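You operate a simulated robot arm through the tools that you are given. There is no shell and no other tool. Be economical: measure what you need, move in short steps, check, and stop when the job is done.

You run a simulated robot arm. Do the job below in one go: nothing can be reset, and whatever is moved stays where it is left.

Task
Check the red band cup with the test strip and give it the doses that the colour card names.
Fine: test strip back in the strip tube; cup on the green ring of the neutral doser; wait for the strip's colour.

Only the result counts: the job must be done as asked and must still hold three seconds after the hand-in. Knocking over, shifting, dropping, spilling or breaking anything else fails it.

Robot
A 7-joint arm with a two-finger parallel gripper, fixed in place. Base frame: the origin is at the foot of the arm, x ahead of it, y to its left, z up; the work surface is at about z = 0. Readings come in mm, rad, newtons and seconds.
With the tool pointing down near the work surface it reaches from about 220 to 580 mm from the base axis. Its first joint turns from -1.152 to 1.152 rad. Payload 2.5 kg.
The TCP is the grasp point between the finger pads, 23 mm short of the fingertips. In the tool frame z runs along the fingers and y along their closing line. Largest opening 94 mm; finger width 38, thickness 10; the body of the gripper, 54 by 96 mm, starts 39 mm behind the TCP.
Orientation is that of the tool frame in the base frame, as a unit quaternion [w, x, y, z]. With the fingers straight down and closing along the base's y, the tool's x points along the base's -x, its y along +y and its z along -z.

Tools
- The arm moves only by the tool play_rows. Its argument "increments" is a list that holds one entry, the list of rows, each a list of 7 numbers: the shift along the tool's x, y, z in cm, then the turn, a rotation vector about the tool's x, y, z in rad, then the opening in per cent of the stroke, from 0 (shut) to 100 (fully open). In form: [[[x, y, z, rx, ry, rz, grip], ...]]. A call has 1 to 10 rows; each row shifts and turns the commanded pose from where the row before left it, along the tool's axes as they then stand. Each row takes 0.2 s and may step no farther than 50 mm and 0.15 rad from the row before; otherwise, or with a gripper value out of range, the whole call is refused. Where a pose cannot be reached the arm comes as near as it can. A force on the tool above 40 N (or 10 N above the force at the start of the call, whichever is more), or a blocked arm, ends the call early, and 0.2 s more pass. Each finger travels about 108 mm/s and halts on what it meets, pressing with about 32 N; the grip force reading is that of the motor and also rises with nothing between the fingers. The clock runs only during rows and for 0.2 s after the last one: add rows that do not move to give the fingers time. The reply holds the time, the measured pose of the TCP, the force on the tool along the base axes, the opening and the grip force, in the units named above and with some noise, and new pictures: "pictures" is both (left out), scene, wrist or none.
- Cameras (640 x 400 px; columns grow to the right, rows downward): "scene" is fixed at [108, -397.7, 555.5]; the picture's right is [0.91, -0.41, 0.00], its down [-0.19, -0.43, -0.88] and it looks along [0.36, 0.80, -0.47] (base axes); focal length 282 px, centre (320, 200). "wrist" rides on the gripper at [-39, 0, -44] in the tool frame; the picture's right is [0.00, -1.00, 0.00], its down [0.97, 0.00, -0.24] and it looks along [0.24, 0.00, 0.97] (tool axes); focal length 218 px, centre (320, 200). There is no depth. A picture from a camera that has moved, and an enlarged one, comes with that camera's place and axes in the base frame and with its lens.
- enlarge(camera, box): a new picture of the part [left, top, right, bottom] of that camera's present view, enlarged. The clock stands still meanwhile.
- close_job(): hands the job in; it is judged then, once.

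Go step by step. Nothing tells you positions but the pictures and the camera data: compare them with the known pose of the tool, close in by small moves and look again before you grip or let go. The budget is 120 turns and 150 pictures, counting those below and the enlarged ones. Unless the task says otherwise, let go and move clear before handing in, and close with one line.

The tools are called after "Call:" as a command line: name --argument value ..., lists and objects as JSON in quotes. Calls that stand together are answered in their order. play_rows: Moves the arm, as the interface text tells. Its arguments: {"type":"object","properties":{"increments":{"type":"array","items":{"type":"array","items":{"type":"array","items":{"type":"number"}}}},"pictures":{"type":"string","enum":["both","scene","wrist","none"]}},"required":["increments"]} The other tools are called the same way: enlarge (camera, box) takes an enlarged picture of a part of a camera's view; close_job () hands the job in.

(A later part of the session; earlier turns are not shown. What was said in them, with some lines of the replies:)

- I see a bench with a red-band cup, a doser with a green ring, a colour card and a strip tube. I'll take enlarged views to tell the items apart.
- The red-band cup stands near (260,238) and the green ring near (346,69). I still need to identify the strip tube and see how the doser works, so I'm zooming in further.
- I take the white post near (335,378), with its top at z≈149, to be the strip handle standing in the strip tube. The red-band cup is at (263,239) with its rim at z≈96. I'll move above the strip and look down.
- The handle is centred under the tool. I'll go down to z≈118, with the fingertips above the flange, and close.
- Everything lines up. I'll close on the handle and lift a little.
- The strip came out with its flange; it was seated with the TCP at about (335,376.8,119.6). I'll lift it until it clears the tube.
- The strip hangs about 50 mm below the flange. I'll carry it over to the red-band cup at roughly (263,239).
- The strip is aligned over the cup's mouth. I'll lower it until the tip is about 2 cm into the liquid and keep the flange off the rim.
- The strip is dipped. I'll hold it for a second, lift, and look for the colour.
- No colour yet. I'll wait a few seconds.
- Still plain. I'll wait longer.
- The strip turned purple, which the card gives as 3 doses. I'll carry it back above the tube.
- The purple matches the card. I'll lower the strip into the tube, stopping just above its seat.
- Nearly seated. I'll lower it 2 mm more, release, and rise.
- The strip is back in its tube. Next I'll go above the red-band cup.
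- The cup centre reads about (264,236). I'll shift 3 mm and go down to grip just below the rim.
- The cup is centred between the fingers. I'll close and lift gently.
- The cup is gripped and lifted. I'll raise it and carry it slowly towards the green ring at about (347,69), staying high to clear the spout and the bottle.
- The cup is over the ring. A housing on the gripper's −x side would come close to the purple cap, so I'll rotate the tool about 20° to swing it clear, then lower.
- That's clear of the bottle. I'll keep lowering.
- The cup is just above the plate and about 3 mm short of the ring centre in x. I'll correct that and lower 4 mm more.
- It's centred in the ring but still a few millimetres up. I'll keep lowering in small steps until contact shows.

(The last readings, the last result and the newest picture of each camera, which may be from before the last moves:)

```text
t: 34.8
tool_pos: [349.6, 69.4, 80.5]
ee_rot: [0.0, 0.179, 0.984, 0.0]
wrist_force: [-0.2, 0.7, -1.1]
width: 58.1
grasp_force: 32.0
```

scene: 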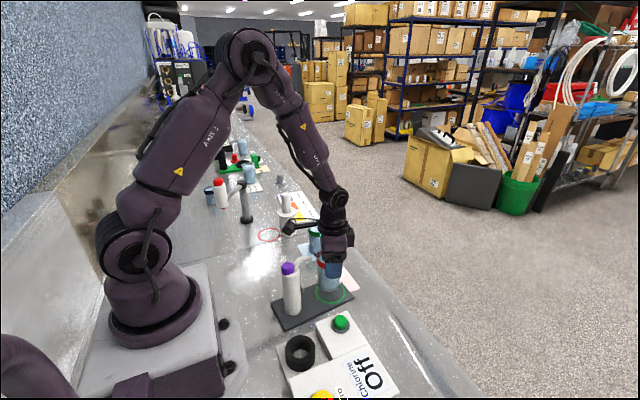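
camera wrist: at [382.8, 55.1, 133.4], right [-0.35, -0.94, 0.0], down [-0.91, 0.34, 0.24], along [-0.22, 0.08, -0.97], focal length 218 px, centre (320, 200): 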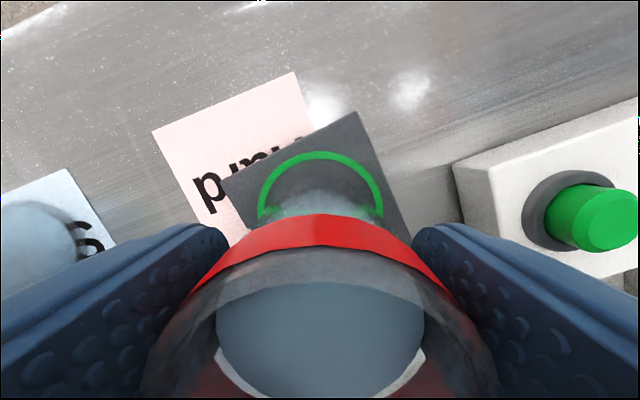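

Still no contact force, so I'll take finer steps.

Call:
play_rows --increments '[[[0, 0, 0.1, 0, 0, 0, 30], [0, 0, 0, 0, 0, 0, 30]]]' --pictures "none"

Call:
enlarge --camera "scene" --box '[290, 240, 370, 320]'

```text
t: 35.4
tool_pos: [349.3, 69.5, 80.5]
ee_rot: [-0.001, 0.179, 0.984, 0.0]
wrist_force: [-5.8, 0.0, 20.1]
width: 58.0
grasp_force: 32.6
```

```text
5.00 times, centred on (330, 280) of scene
camera zoom: at [107.9, -397.7, 555.5], right [0.91, -0.41, 0.0], down [-0.19, -0.43, -0.88], along [0.36, 0.8, -0.47], focal length 1411 px, centre (270, -200)
```

zoom: 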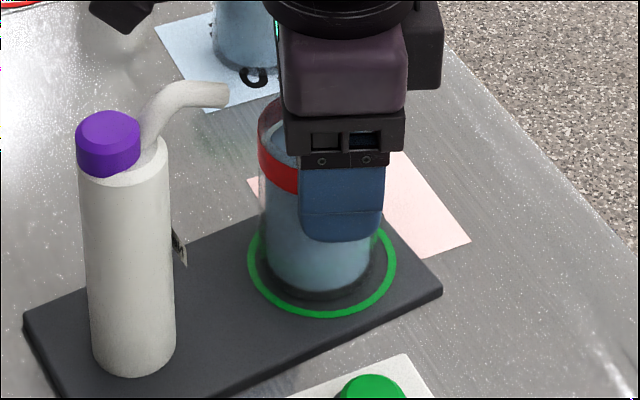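

The cup touches the plate. I'll back off, nudge it 3 mm in −y to centre it better, set it down lightly and release partway.

Call:
play_rows --increments '[[[0, 0, -0.25, 0, 0, 0, 30], [-0.1, -0.28, 0, 0, 0, 0, 30], [0, 0, 0.1, 0, 0, 0, 30], [0, 0, 0.08, 0, 0, 0, 30], [0, 0, 0, 0, 0, 0, 30]]]' --pictures "none"

Call:
play_rows --increments '[[[0, 0, 0, 0, 0, 0, 66], [0, 0, 0, 0, 0, 0, 78], [0, 0, 0, 0, 0, 0, 78]]]' --pictures "wrist"

Call:
enlarge --camera "scene" --box '[290, 240, 370, 320]'

```text
t: 36.6
tool_pos: [348.4, 65.2, 80.4]
ee_rot: [0.001, 0.179, 0.984, 0.0]
wrist_force: [-0.4, -1.4, 3.1]
width: 58.0
grasp_force: 32.4
```

```text
t: 37.4
tool_pos: [348.2, 65.4, 80.7]
ee_rot: [0.001, 0.179, 0.984, 0.0]
wrist_force: [-0.3, -0.8, -0.4]
width: 73.1
grasp_force: 0.0
camera wrist: at [385.4, 52.0, 123.7], right [-0.35, -0.94, 0.0], down [-0.91, 0.34, 0.24], along [-0.22, 0.08, -0.97], focal length 218 px, centre (320, 200)
```

wrist: 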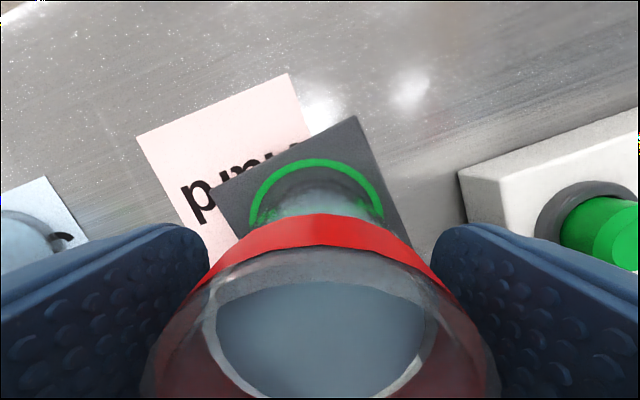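

```text
5.00 times, centred on (330, 280) of scene
camera zoom: at [108.0, -397.7, 555.5], right [0.91, -0.41, 0.0], down [-0.19, -0.43, -0.88], along [0.36, 0.8, -0.47], focal length 1411 px, centre (270, -200)
```

zoom: 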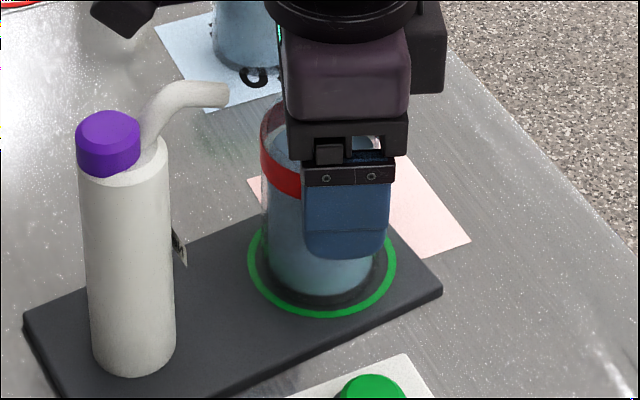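

The cup is released in the ring. I'll rise straight up.

Call:
play_rows --increments '[[[0, 0, -1, 0, 0, 0, 78], [0, 0, -3, 0, 0, 0, 78], [0, 0, -4, 0, 0, 0, 78], [0, 0, -4, 0, 0, 0, 78], [0, 0, -4, 0, 0, 0, 78], [0, 0, -3, 0, 0, 0, 78], [0, 0, 0, 0, 0, 0, 78]]]'

Call:
enlarge --camera "scene" --box '[270, 220, 370, 320]'

```text
t: 39.0
tool_pos: [349.1, 64.9, 270.9]
ee_rot: [0.001, 0.179, 0.984, -0.001]
wrist_force: [0.5, 0.0, 0.2]
width: 73.1
grasp_force: 0.1
camera wrist: at [386.2, 50.5, 314.6], right [-0.35, -0.94, 0.0], down [-0.91, 0.34, 0.24], along [-0.22, 0.08, -0.97], focal length 218 px, centre (320, 200)
```

scene: 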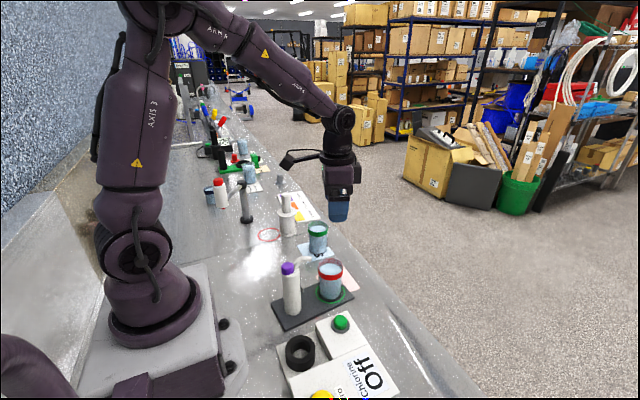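
wrist: 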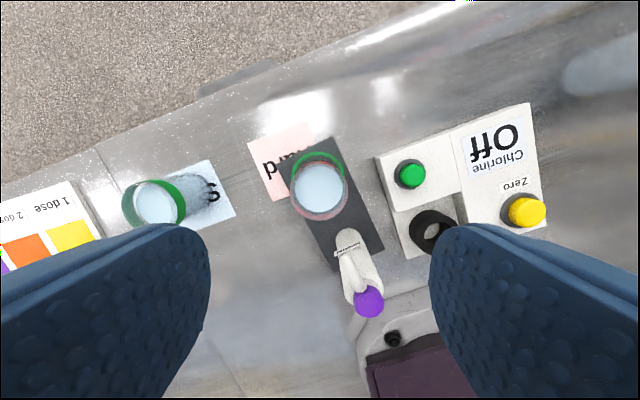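

```text
4.00 times, centred on (320, 270) of scene
camera zoom: at [108.0, -397.7, 555.5], right [0.91, -0.41, 0.0], down [-0.19, -0.43, -0.88], along [0.36, 0.8, -0.47], focal length 1129 px, centre (320, -80)
```

zoom: 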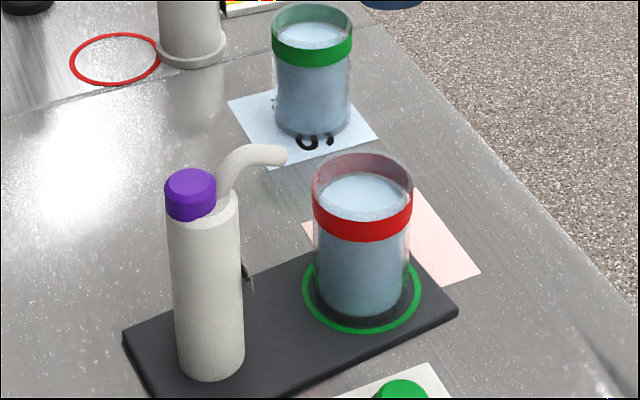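

The cup sits inside the ring. Next is the purple pump cap at about (241,54,147): I'll check the label, then move above the cap with the gripper closed.

Call:
enlarge --camera "wrist" --box '[320, 220, 400, 270]'

Call:
play_rows --increments '[[[3.24, -1.6, 0, 0, 0, 0, 40], [3.24, -1.6, 0, 0, 0, 0, 0], [3.22, -1.6, 0, 0, 0, 0, 0], [0, 0, 0, 0, 0, 0.135, 0], [0, 0, 0, 0, 0, 0.135, 0], [0, 0, 0, 0, 0, 0.135, 0], [0, 0, 0, 0, 0, 0.135, 0], [0, 0, 0, 0, 0, 0.135, 0], [0, 0, 0, 0, 0, 0.135, 0]]]' --pictures "none"

Call:
play_rows --increments '[[[0, 0, 0, 0, 0, 0.135, 0], [0, 0, 0, 0, 0, 0.135, 0], [0, 0, 0, 0, 0, 0.13, 0], [0, 0, 0, 0, 0, 0, 0]]]'

```text
8.00 times, centred on (360, 245) of wrist
camera zoom: at [386.2, 50.5, 314.6], right [-0.35, -0.94, 0.0], down [-0.91, 0.34, 0.24], along [-0.22, 0.08, -0.97], focal length 1746 px, centre (0, -160)
```

zoom: 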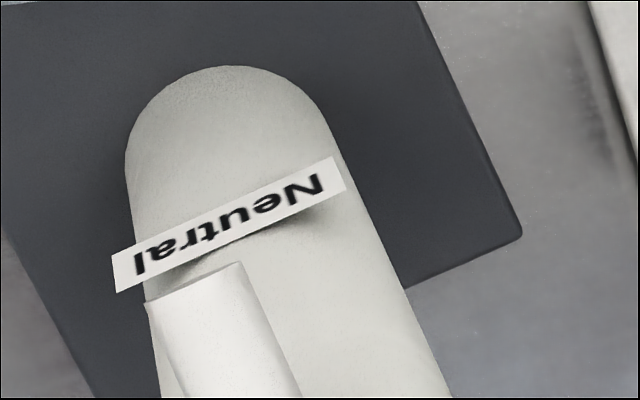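

```text
t: 41.0
tool_pos: [241.9, 54.3, 271.0]
ee_rot: [0.001, 0.553, 0.833, 0.0]
wrist_force: [0.0, -0.1, -0.1]
width: 0.0
grasp_force: 31.3
```

```text
t: 42.0
tool_pos: [241.2, 54.8, 271.5]
ee_rot: [0.0, 0.707, 0.707, 0.0]
wrist_force: [0.4, 0.5, -0.3]
width: 0.0
grasp_force: 32.0
camera wrist: at [241.4, 16.0, 314.0], right [-1.0, 0.0, 0.0], down [0.0, 0.97, 0.24], along [0.0, 0.24, -0.97], focal length 218 px, centre (320, 200)
```

scene: 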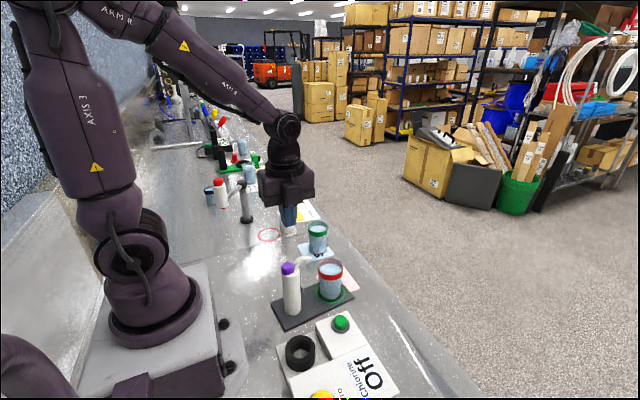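
wrist: 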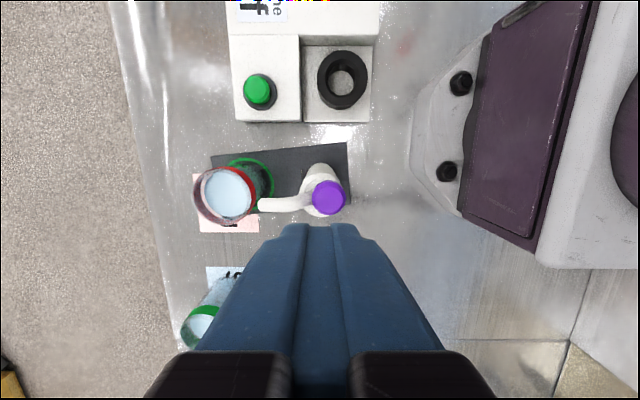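

The label reads "Neutral". The cap centre refines to (235.5,55.5), so I'll shift and descend to just above it.

Call:
play_rows --increments '[[[0.1, -0.57, 2, 0, 0, 0, 0], [0, 0, 3, 0, 0, 0, 0], [0, 0, 2.5, 0, 0, 0, 0], [0, 0, 1, 0, 0, 0, 0], [0, 0, 0, 0, 0, 0, 0]]]' --pictures "wrist"

Call:
enlarge --camera "scene" --box '[250, 210, 350, 310]'

```text
t: 43.2
tool_pos: [235.9, 56.1, 185.5]
ee_rot: [0.001, 0.706, 0.708, 0.0]
wrist_force: [0.3, 1.0, -0.2]
width: 0.0
grasp_force: 32.4
camera wrist: at [235.7, 17.1, 228.7], right [-1.0, 0.0, 0.0], down [0.0, 0.97, 0.24], along [0.0, 0.24, -0.97], focal length 218 px, centre (320, 200)
```

wrist: 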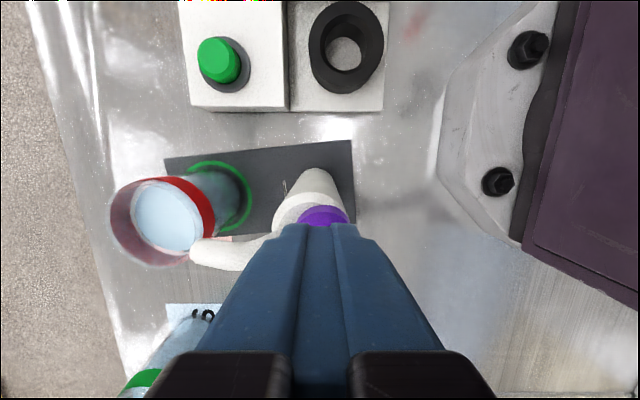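

```text
4.00 times, centred on (300, 260) of scene
camera zoom: at [108.0, -397.7, 555.5], right [0.91, -0.41, 0.0], down [-0.19, -0.43, -0.88], along [0.36, 0.8, -0.47], focal length 1129 px, centre (400, -40)
```

zoom: 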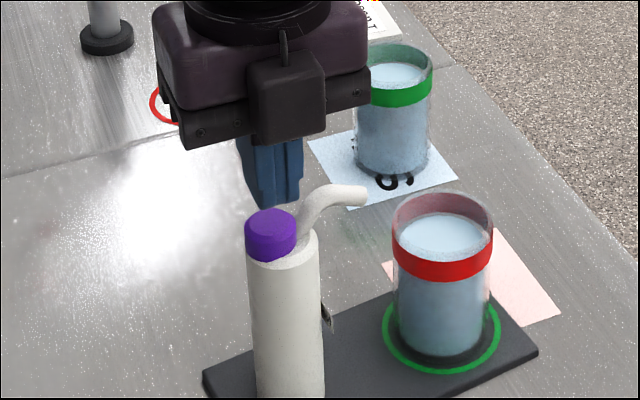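

The fingertips are centred about 15 mm above the cap. I'll press down slowly and watch the force.

Call:
play_rows --increments '[[[0, 0, 1.2, 0, 0, 0, 0], [0, 0, 0.3, 0, 0, 0, 0], [0, 0, 0.3, 0, 0, 0, 0], [0, 0, 0, 0, 0, 0, 0]]]' --pictures "none"

Call:
enlarge --camera "scene" --box '[260, 230, 340, 310]'

```text
t: 44.2
tool_pos: [235.8, 56.0, 168.3]
ee_rot: [0.0, 0.706, 0.708, 0.001]
wrist_force: [-0.7, 0.6, -0.4]
width: 0.0
grasp_force: 32.3
```

```text
5.00 times, centred on (300, 270) of scene
camera zoom: at [108.0, -397.7, 555.5], right [0.91, -0.41, 0.0], down [-0.19, -0.43, -0.88], along [0.36, 0.8, -0.47], focal length 1411 px, centre (420, -150)
```

zoom: 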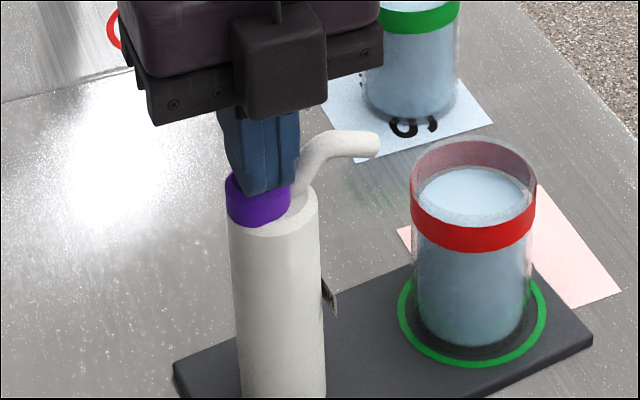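

Call:
play_rows --increments '[[[0, 0, 0.2, 0, 0, 0, 0], [0, 0, 0.2, 0, 0, 0, 0], [0, 0, 0, 0, 0, 0, 0]]]' --pictures "none"

Call:
enlarge --camera "scene" --box '[260, 230, 340, 310]'

```text
t: 45.0
tool_pos: [235.6, 56.4, 163.2]
ee_rot: [0.0, 0.706, 0.708, -0.001]
wrist_force: [0.1, -0.9, 1.0]
width: 0.2
grasp_force: 32.0
```

```text
5.00 times, centred on (300, 270) of scene
camera zoom: at [108.0, -397.7, 555.5], right [0.91, -0.41, 0.0], down [-0.19, -0.43, -0.88], along [0.36, 0.8, -0.47], focal length 1411 px, centre (420, -150)
```

zoom: 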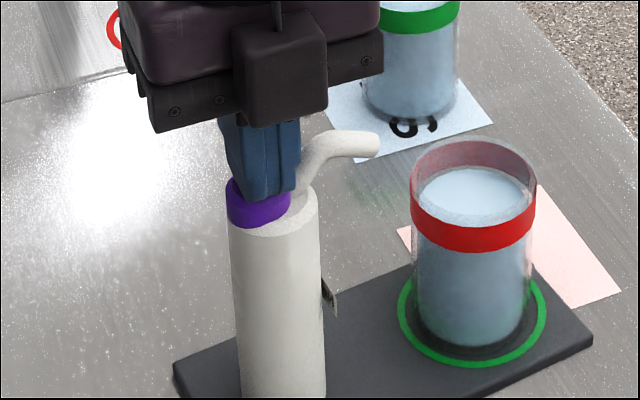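

Call:
play_rows --increments '[[[0, 0, 0.2, 0, 0, 0, 0], [0, 0, 0, 0, 0, 0, 0]]]' --pictures "none"

Call:
enlarge --camera "scene" --box '[260, 230, 320, 290]'

```text
t: 45.6
tool_pos: [234.5, 56.1, 162.5]
ee_rot: [0.0, 0.706, 0.708, 0.0]
wrist_force: [-0.9, 1.6, 1.3]
width: 0.1
grasp_force: 32.3
```

```text
6.67 times, centred on (290, 260) of scene
camera zoom: at [108.0, -397.7, 555.5], right [0.91, -0.41, 0.0], down [-0.19, -0.43, -0.88], along [0.36, 0.8, -0.47], focal length 1882 px, centre (520, -200)
```

zoom: 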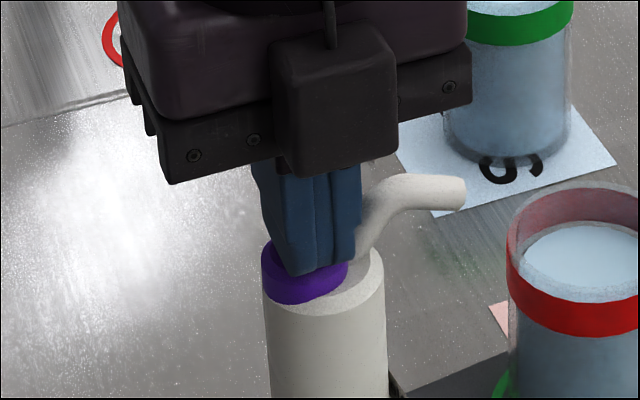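

The cap moves with the fingers against a light spring. I'll continue to the bottom of the stroke.

Call:
play_rows --increments '[[[0, 0, 0.2, 0, 0, 0, 0], [0, 0, 0.2, 0, 0, 0, 0], [0, 0, 0, 0, 0, 0, 0]]]' --pictures "none"

Call:
enlarge --camera "scene" --box '[260, 230, 340, 290]'

```text
t: 46.4
tool_pos: [234.2, 57.0, 157.8]
ee_rot: [0.0, 0.707, 0.707, 0.0]
wrist_force: [-7.8, -5.1, 28.5]
width: 0.0
grasp_force: 32.4
```

```text
6.67 times, centred on (300, 260) of scene
camera zoom: at [107.9, -397.7, 555.5], right [0.91, -0.41, 0.0], down [-0.19, -0.43, -0.88], along [0.36, 0.8, -0.47], focal length 1882 px, centre (453, -200)
```

zoom: 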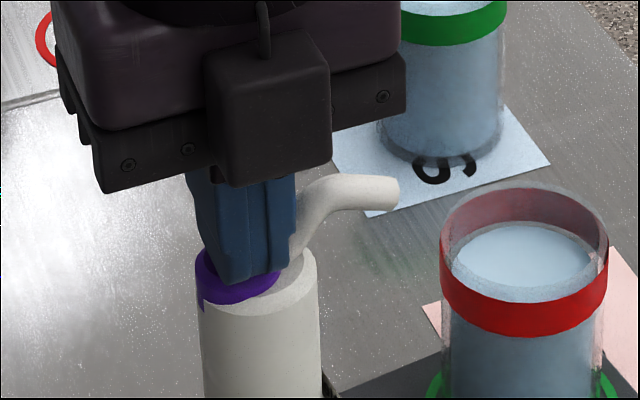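

The stroke bottomed out at TCP z≈158 with 28 N. I'll release fully and check that the cap returns.

Call:
play_rows --increments '[[[0, 0, -0.6, 0, 0, 0, 0], [0, 0, -1.0, 0, 0, 0, 0], [0, 0, -0.5, 0, 0, 0, 0], [0, 0, 0, 0, 0, 0, 0], [0, 0, 0, 0, 0, 0, 0], [0, 0, 0, 0, 0, 0, 0]]]' --pictures "none"

Call:
enlarge --camera "scene" --box '[260, 230, 360, 310]'

```text
t: 47.8
tool_pos: [234.2, 56.6, 178.6]
ee_rot: [0.0, 0.707, 0.707, 0.0]
wrist_force: [1.2, 0.0, -0.2]
width: 0.0
grasp_force: 32.2
```

```text
5.00 times, centred on (310, 270) of scene
camera zoom: at [108.0, -397.7, 555.5], right [0.91, -0.41, 0.0], down [-0.19, -0.43, -0.88], along [0.36, 0.8, -0.47], focal length 1411 px, centre (370, -150)
```

zoom: 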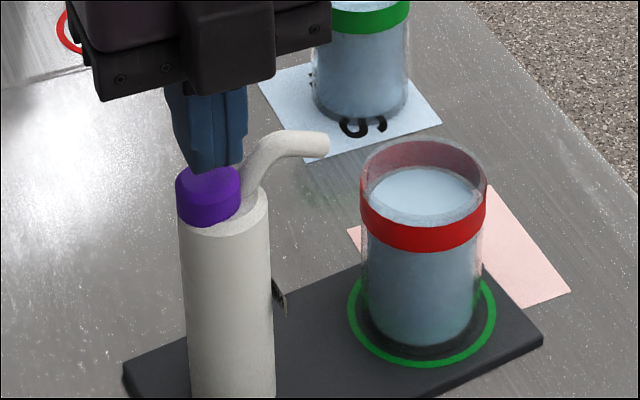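

The cap has come back up. Second press: same stroke, then full release.

Call:
play_rows --increments '[[[0, 0, 0.8, 0, 0, 0, 0], [0, 0, 0.6, 0, 0, 0, 0], [0, 0, 0.4, 0, 0, 0, 0], [0, 0, 0.27, 0, 0, 0, 0], [0, 0, 0, 0, 0, 0, 0]]]' --pictures "none"

Call:
play_rows --increments '[[[0, 0, -0.6, 0, 0, 0, 0], [0, 0, -0.97, 0, 0, 0, 0], [0, 0, -0.5, 0, 0, 0, 0], [0, 0, 0, 0, 0, 0, 0], [0, 0, 0, 0, 0, 0, 0], [0, 0, 0, 0, 0, 0, 0]]]' --pictures "none"

Call:
enlarge --camera "scene" --box '[260, 230, 360, 310]'

```text
t: 49.0
tool_pos: [234.5, 57.5, 158.9]
ee_rot: [0.001, 0.706, 0.708, 0.0]
wrist_force: [-8.3, 6.7, 26.9]
width: 0.0
grasp_force: 31.7
```

```text
t: 50.4
tool_pos: [235.2, 56.0, 178.3]
ee_rot: [0.0, 0.706, 0.708, 0.001]
wrist_force: [-0.2, -0.3, 0.7]
width: 0.0
grasp_force: 31.4
```

```text
5.00 times, centred on (310, 270) of scene
camera zoom: at [108.0, -397.7, 555.5], right [0.91, -0.41, 0.0], down [-0.19, -0.43, -0.88], along [0.36, 0.8, -0.47], focal length 1411 px, centre (370, -150)
```

zoom: 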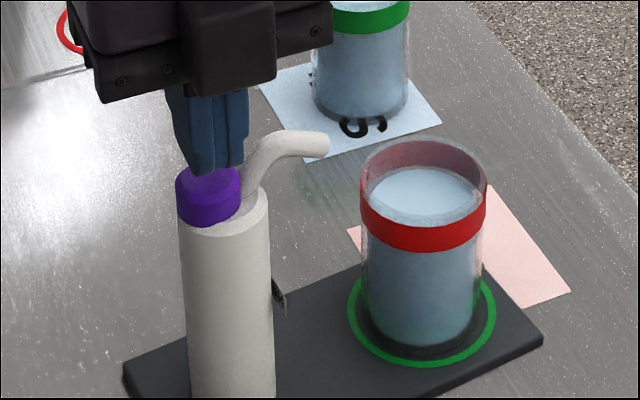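

Two presses are done. Third press now.

Call:
play_rows --increments '[[[0, 0, 0.8, 0, 0, 0, 0], [0, 0, 0.6, 0, 0, 0, 0], [0, 0, 0.4, 0, 0, 0, 0], [0, 0, 0.27, 0, 0, 0, 0], [0, 0, 0, 0, 0, 0, 0]]]' --pictures "none"

Call:
play_rows --increments '[[[0, 0, -0.6, 0, 0, 0, 0], [0, 0, -0.97, 0, 0, 0, 0], [0, 0, -2, 0, 0, 0, 0], [0, 0, -4, 0, 0, 0, 0], [0, 0, -4, 0, 0, 0, 0], [0, 0, 0, 0, 0, 0, 0]]]'

Call:
enlarge --camera "scene" --box '[260, 230, 360, 310]'

```text
t: 51.6
tool_pos: [236.3, 55.9, 158.8]
ee_rot: [0.0, 0.707, 0.707, -0.001]
wrist_force: [-5.8, -1.7, 24.7]
width: 0.0
grasp_force: 32.4
```

```text
t: 53.0
tool_pos: [237.4, 55.7, 272.1]
ee_rot: [0.0, 0.707, 0.708, 0.0]
wrist_force: [-0.4, 0.9, 1.2]
width: 0.3
grasp_force: 32.5
camera wrist: at [237.2, 15.8, 314.9], right [-1.0, 0.0, 0.0], down [0.0, 0.97, 0.24], along [0.0, 0.24, -0.97], focal length 218 px, centre (320, 200)
```

scene: 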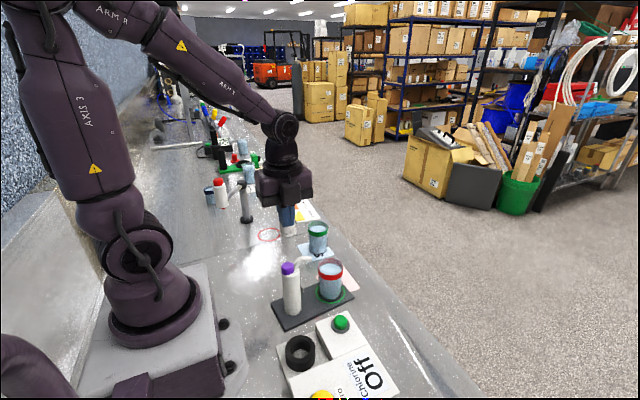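
wrist: 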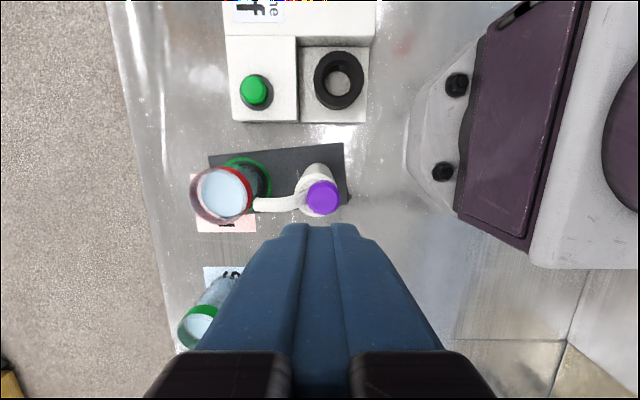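

```text
5.00 times, centred on (310, 270) of scene
camera zoom: at [108.0, -397.7, 555.5], right [0.91, -0.41, 0.0], down [-0.19, -0.43, -0.88], along [0.36, 0.8, -0.47], focal length 1411 px, centre (370, -150)
```

zoom: 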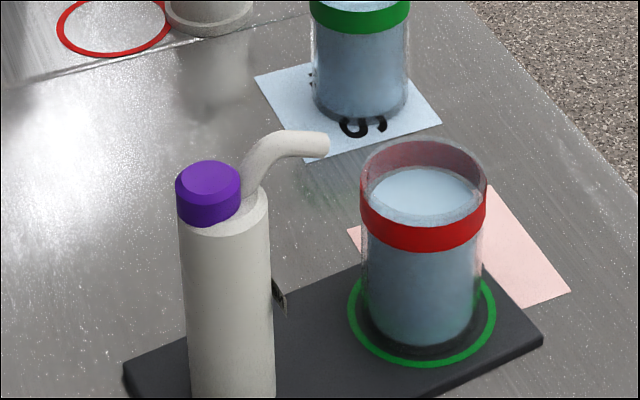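

All three presses reached the bottom and the cap came back each time. The cup stands in the green ring, the strip is in its tube, and the arm is clear, so I'm handing in.

Call:
close_job

```text
The job is handed in.
```

The strip turned purple in the red-band cup, which the card gives as 3 doses. I gave three full presses on the neutral doser with the cup on its green ring, but the pictures showed no visible sign of liquid being dispensed. The test strip is back in the strip tube.
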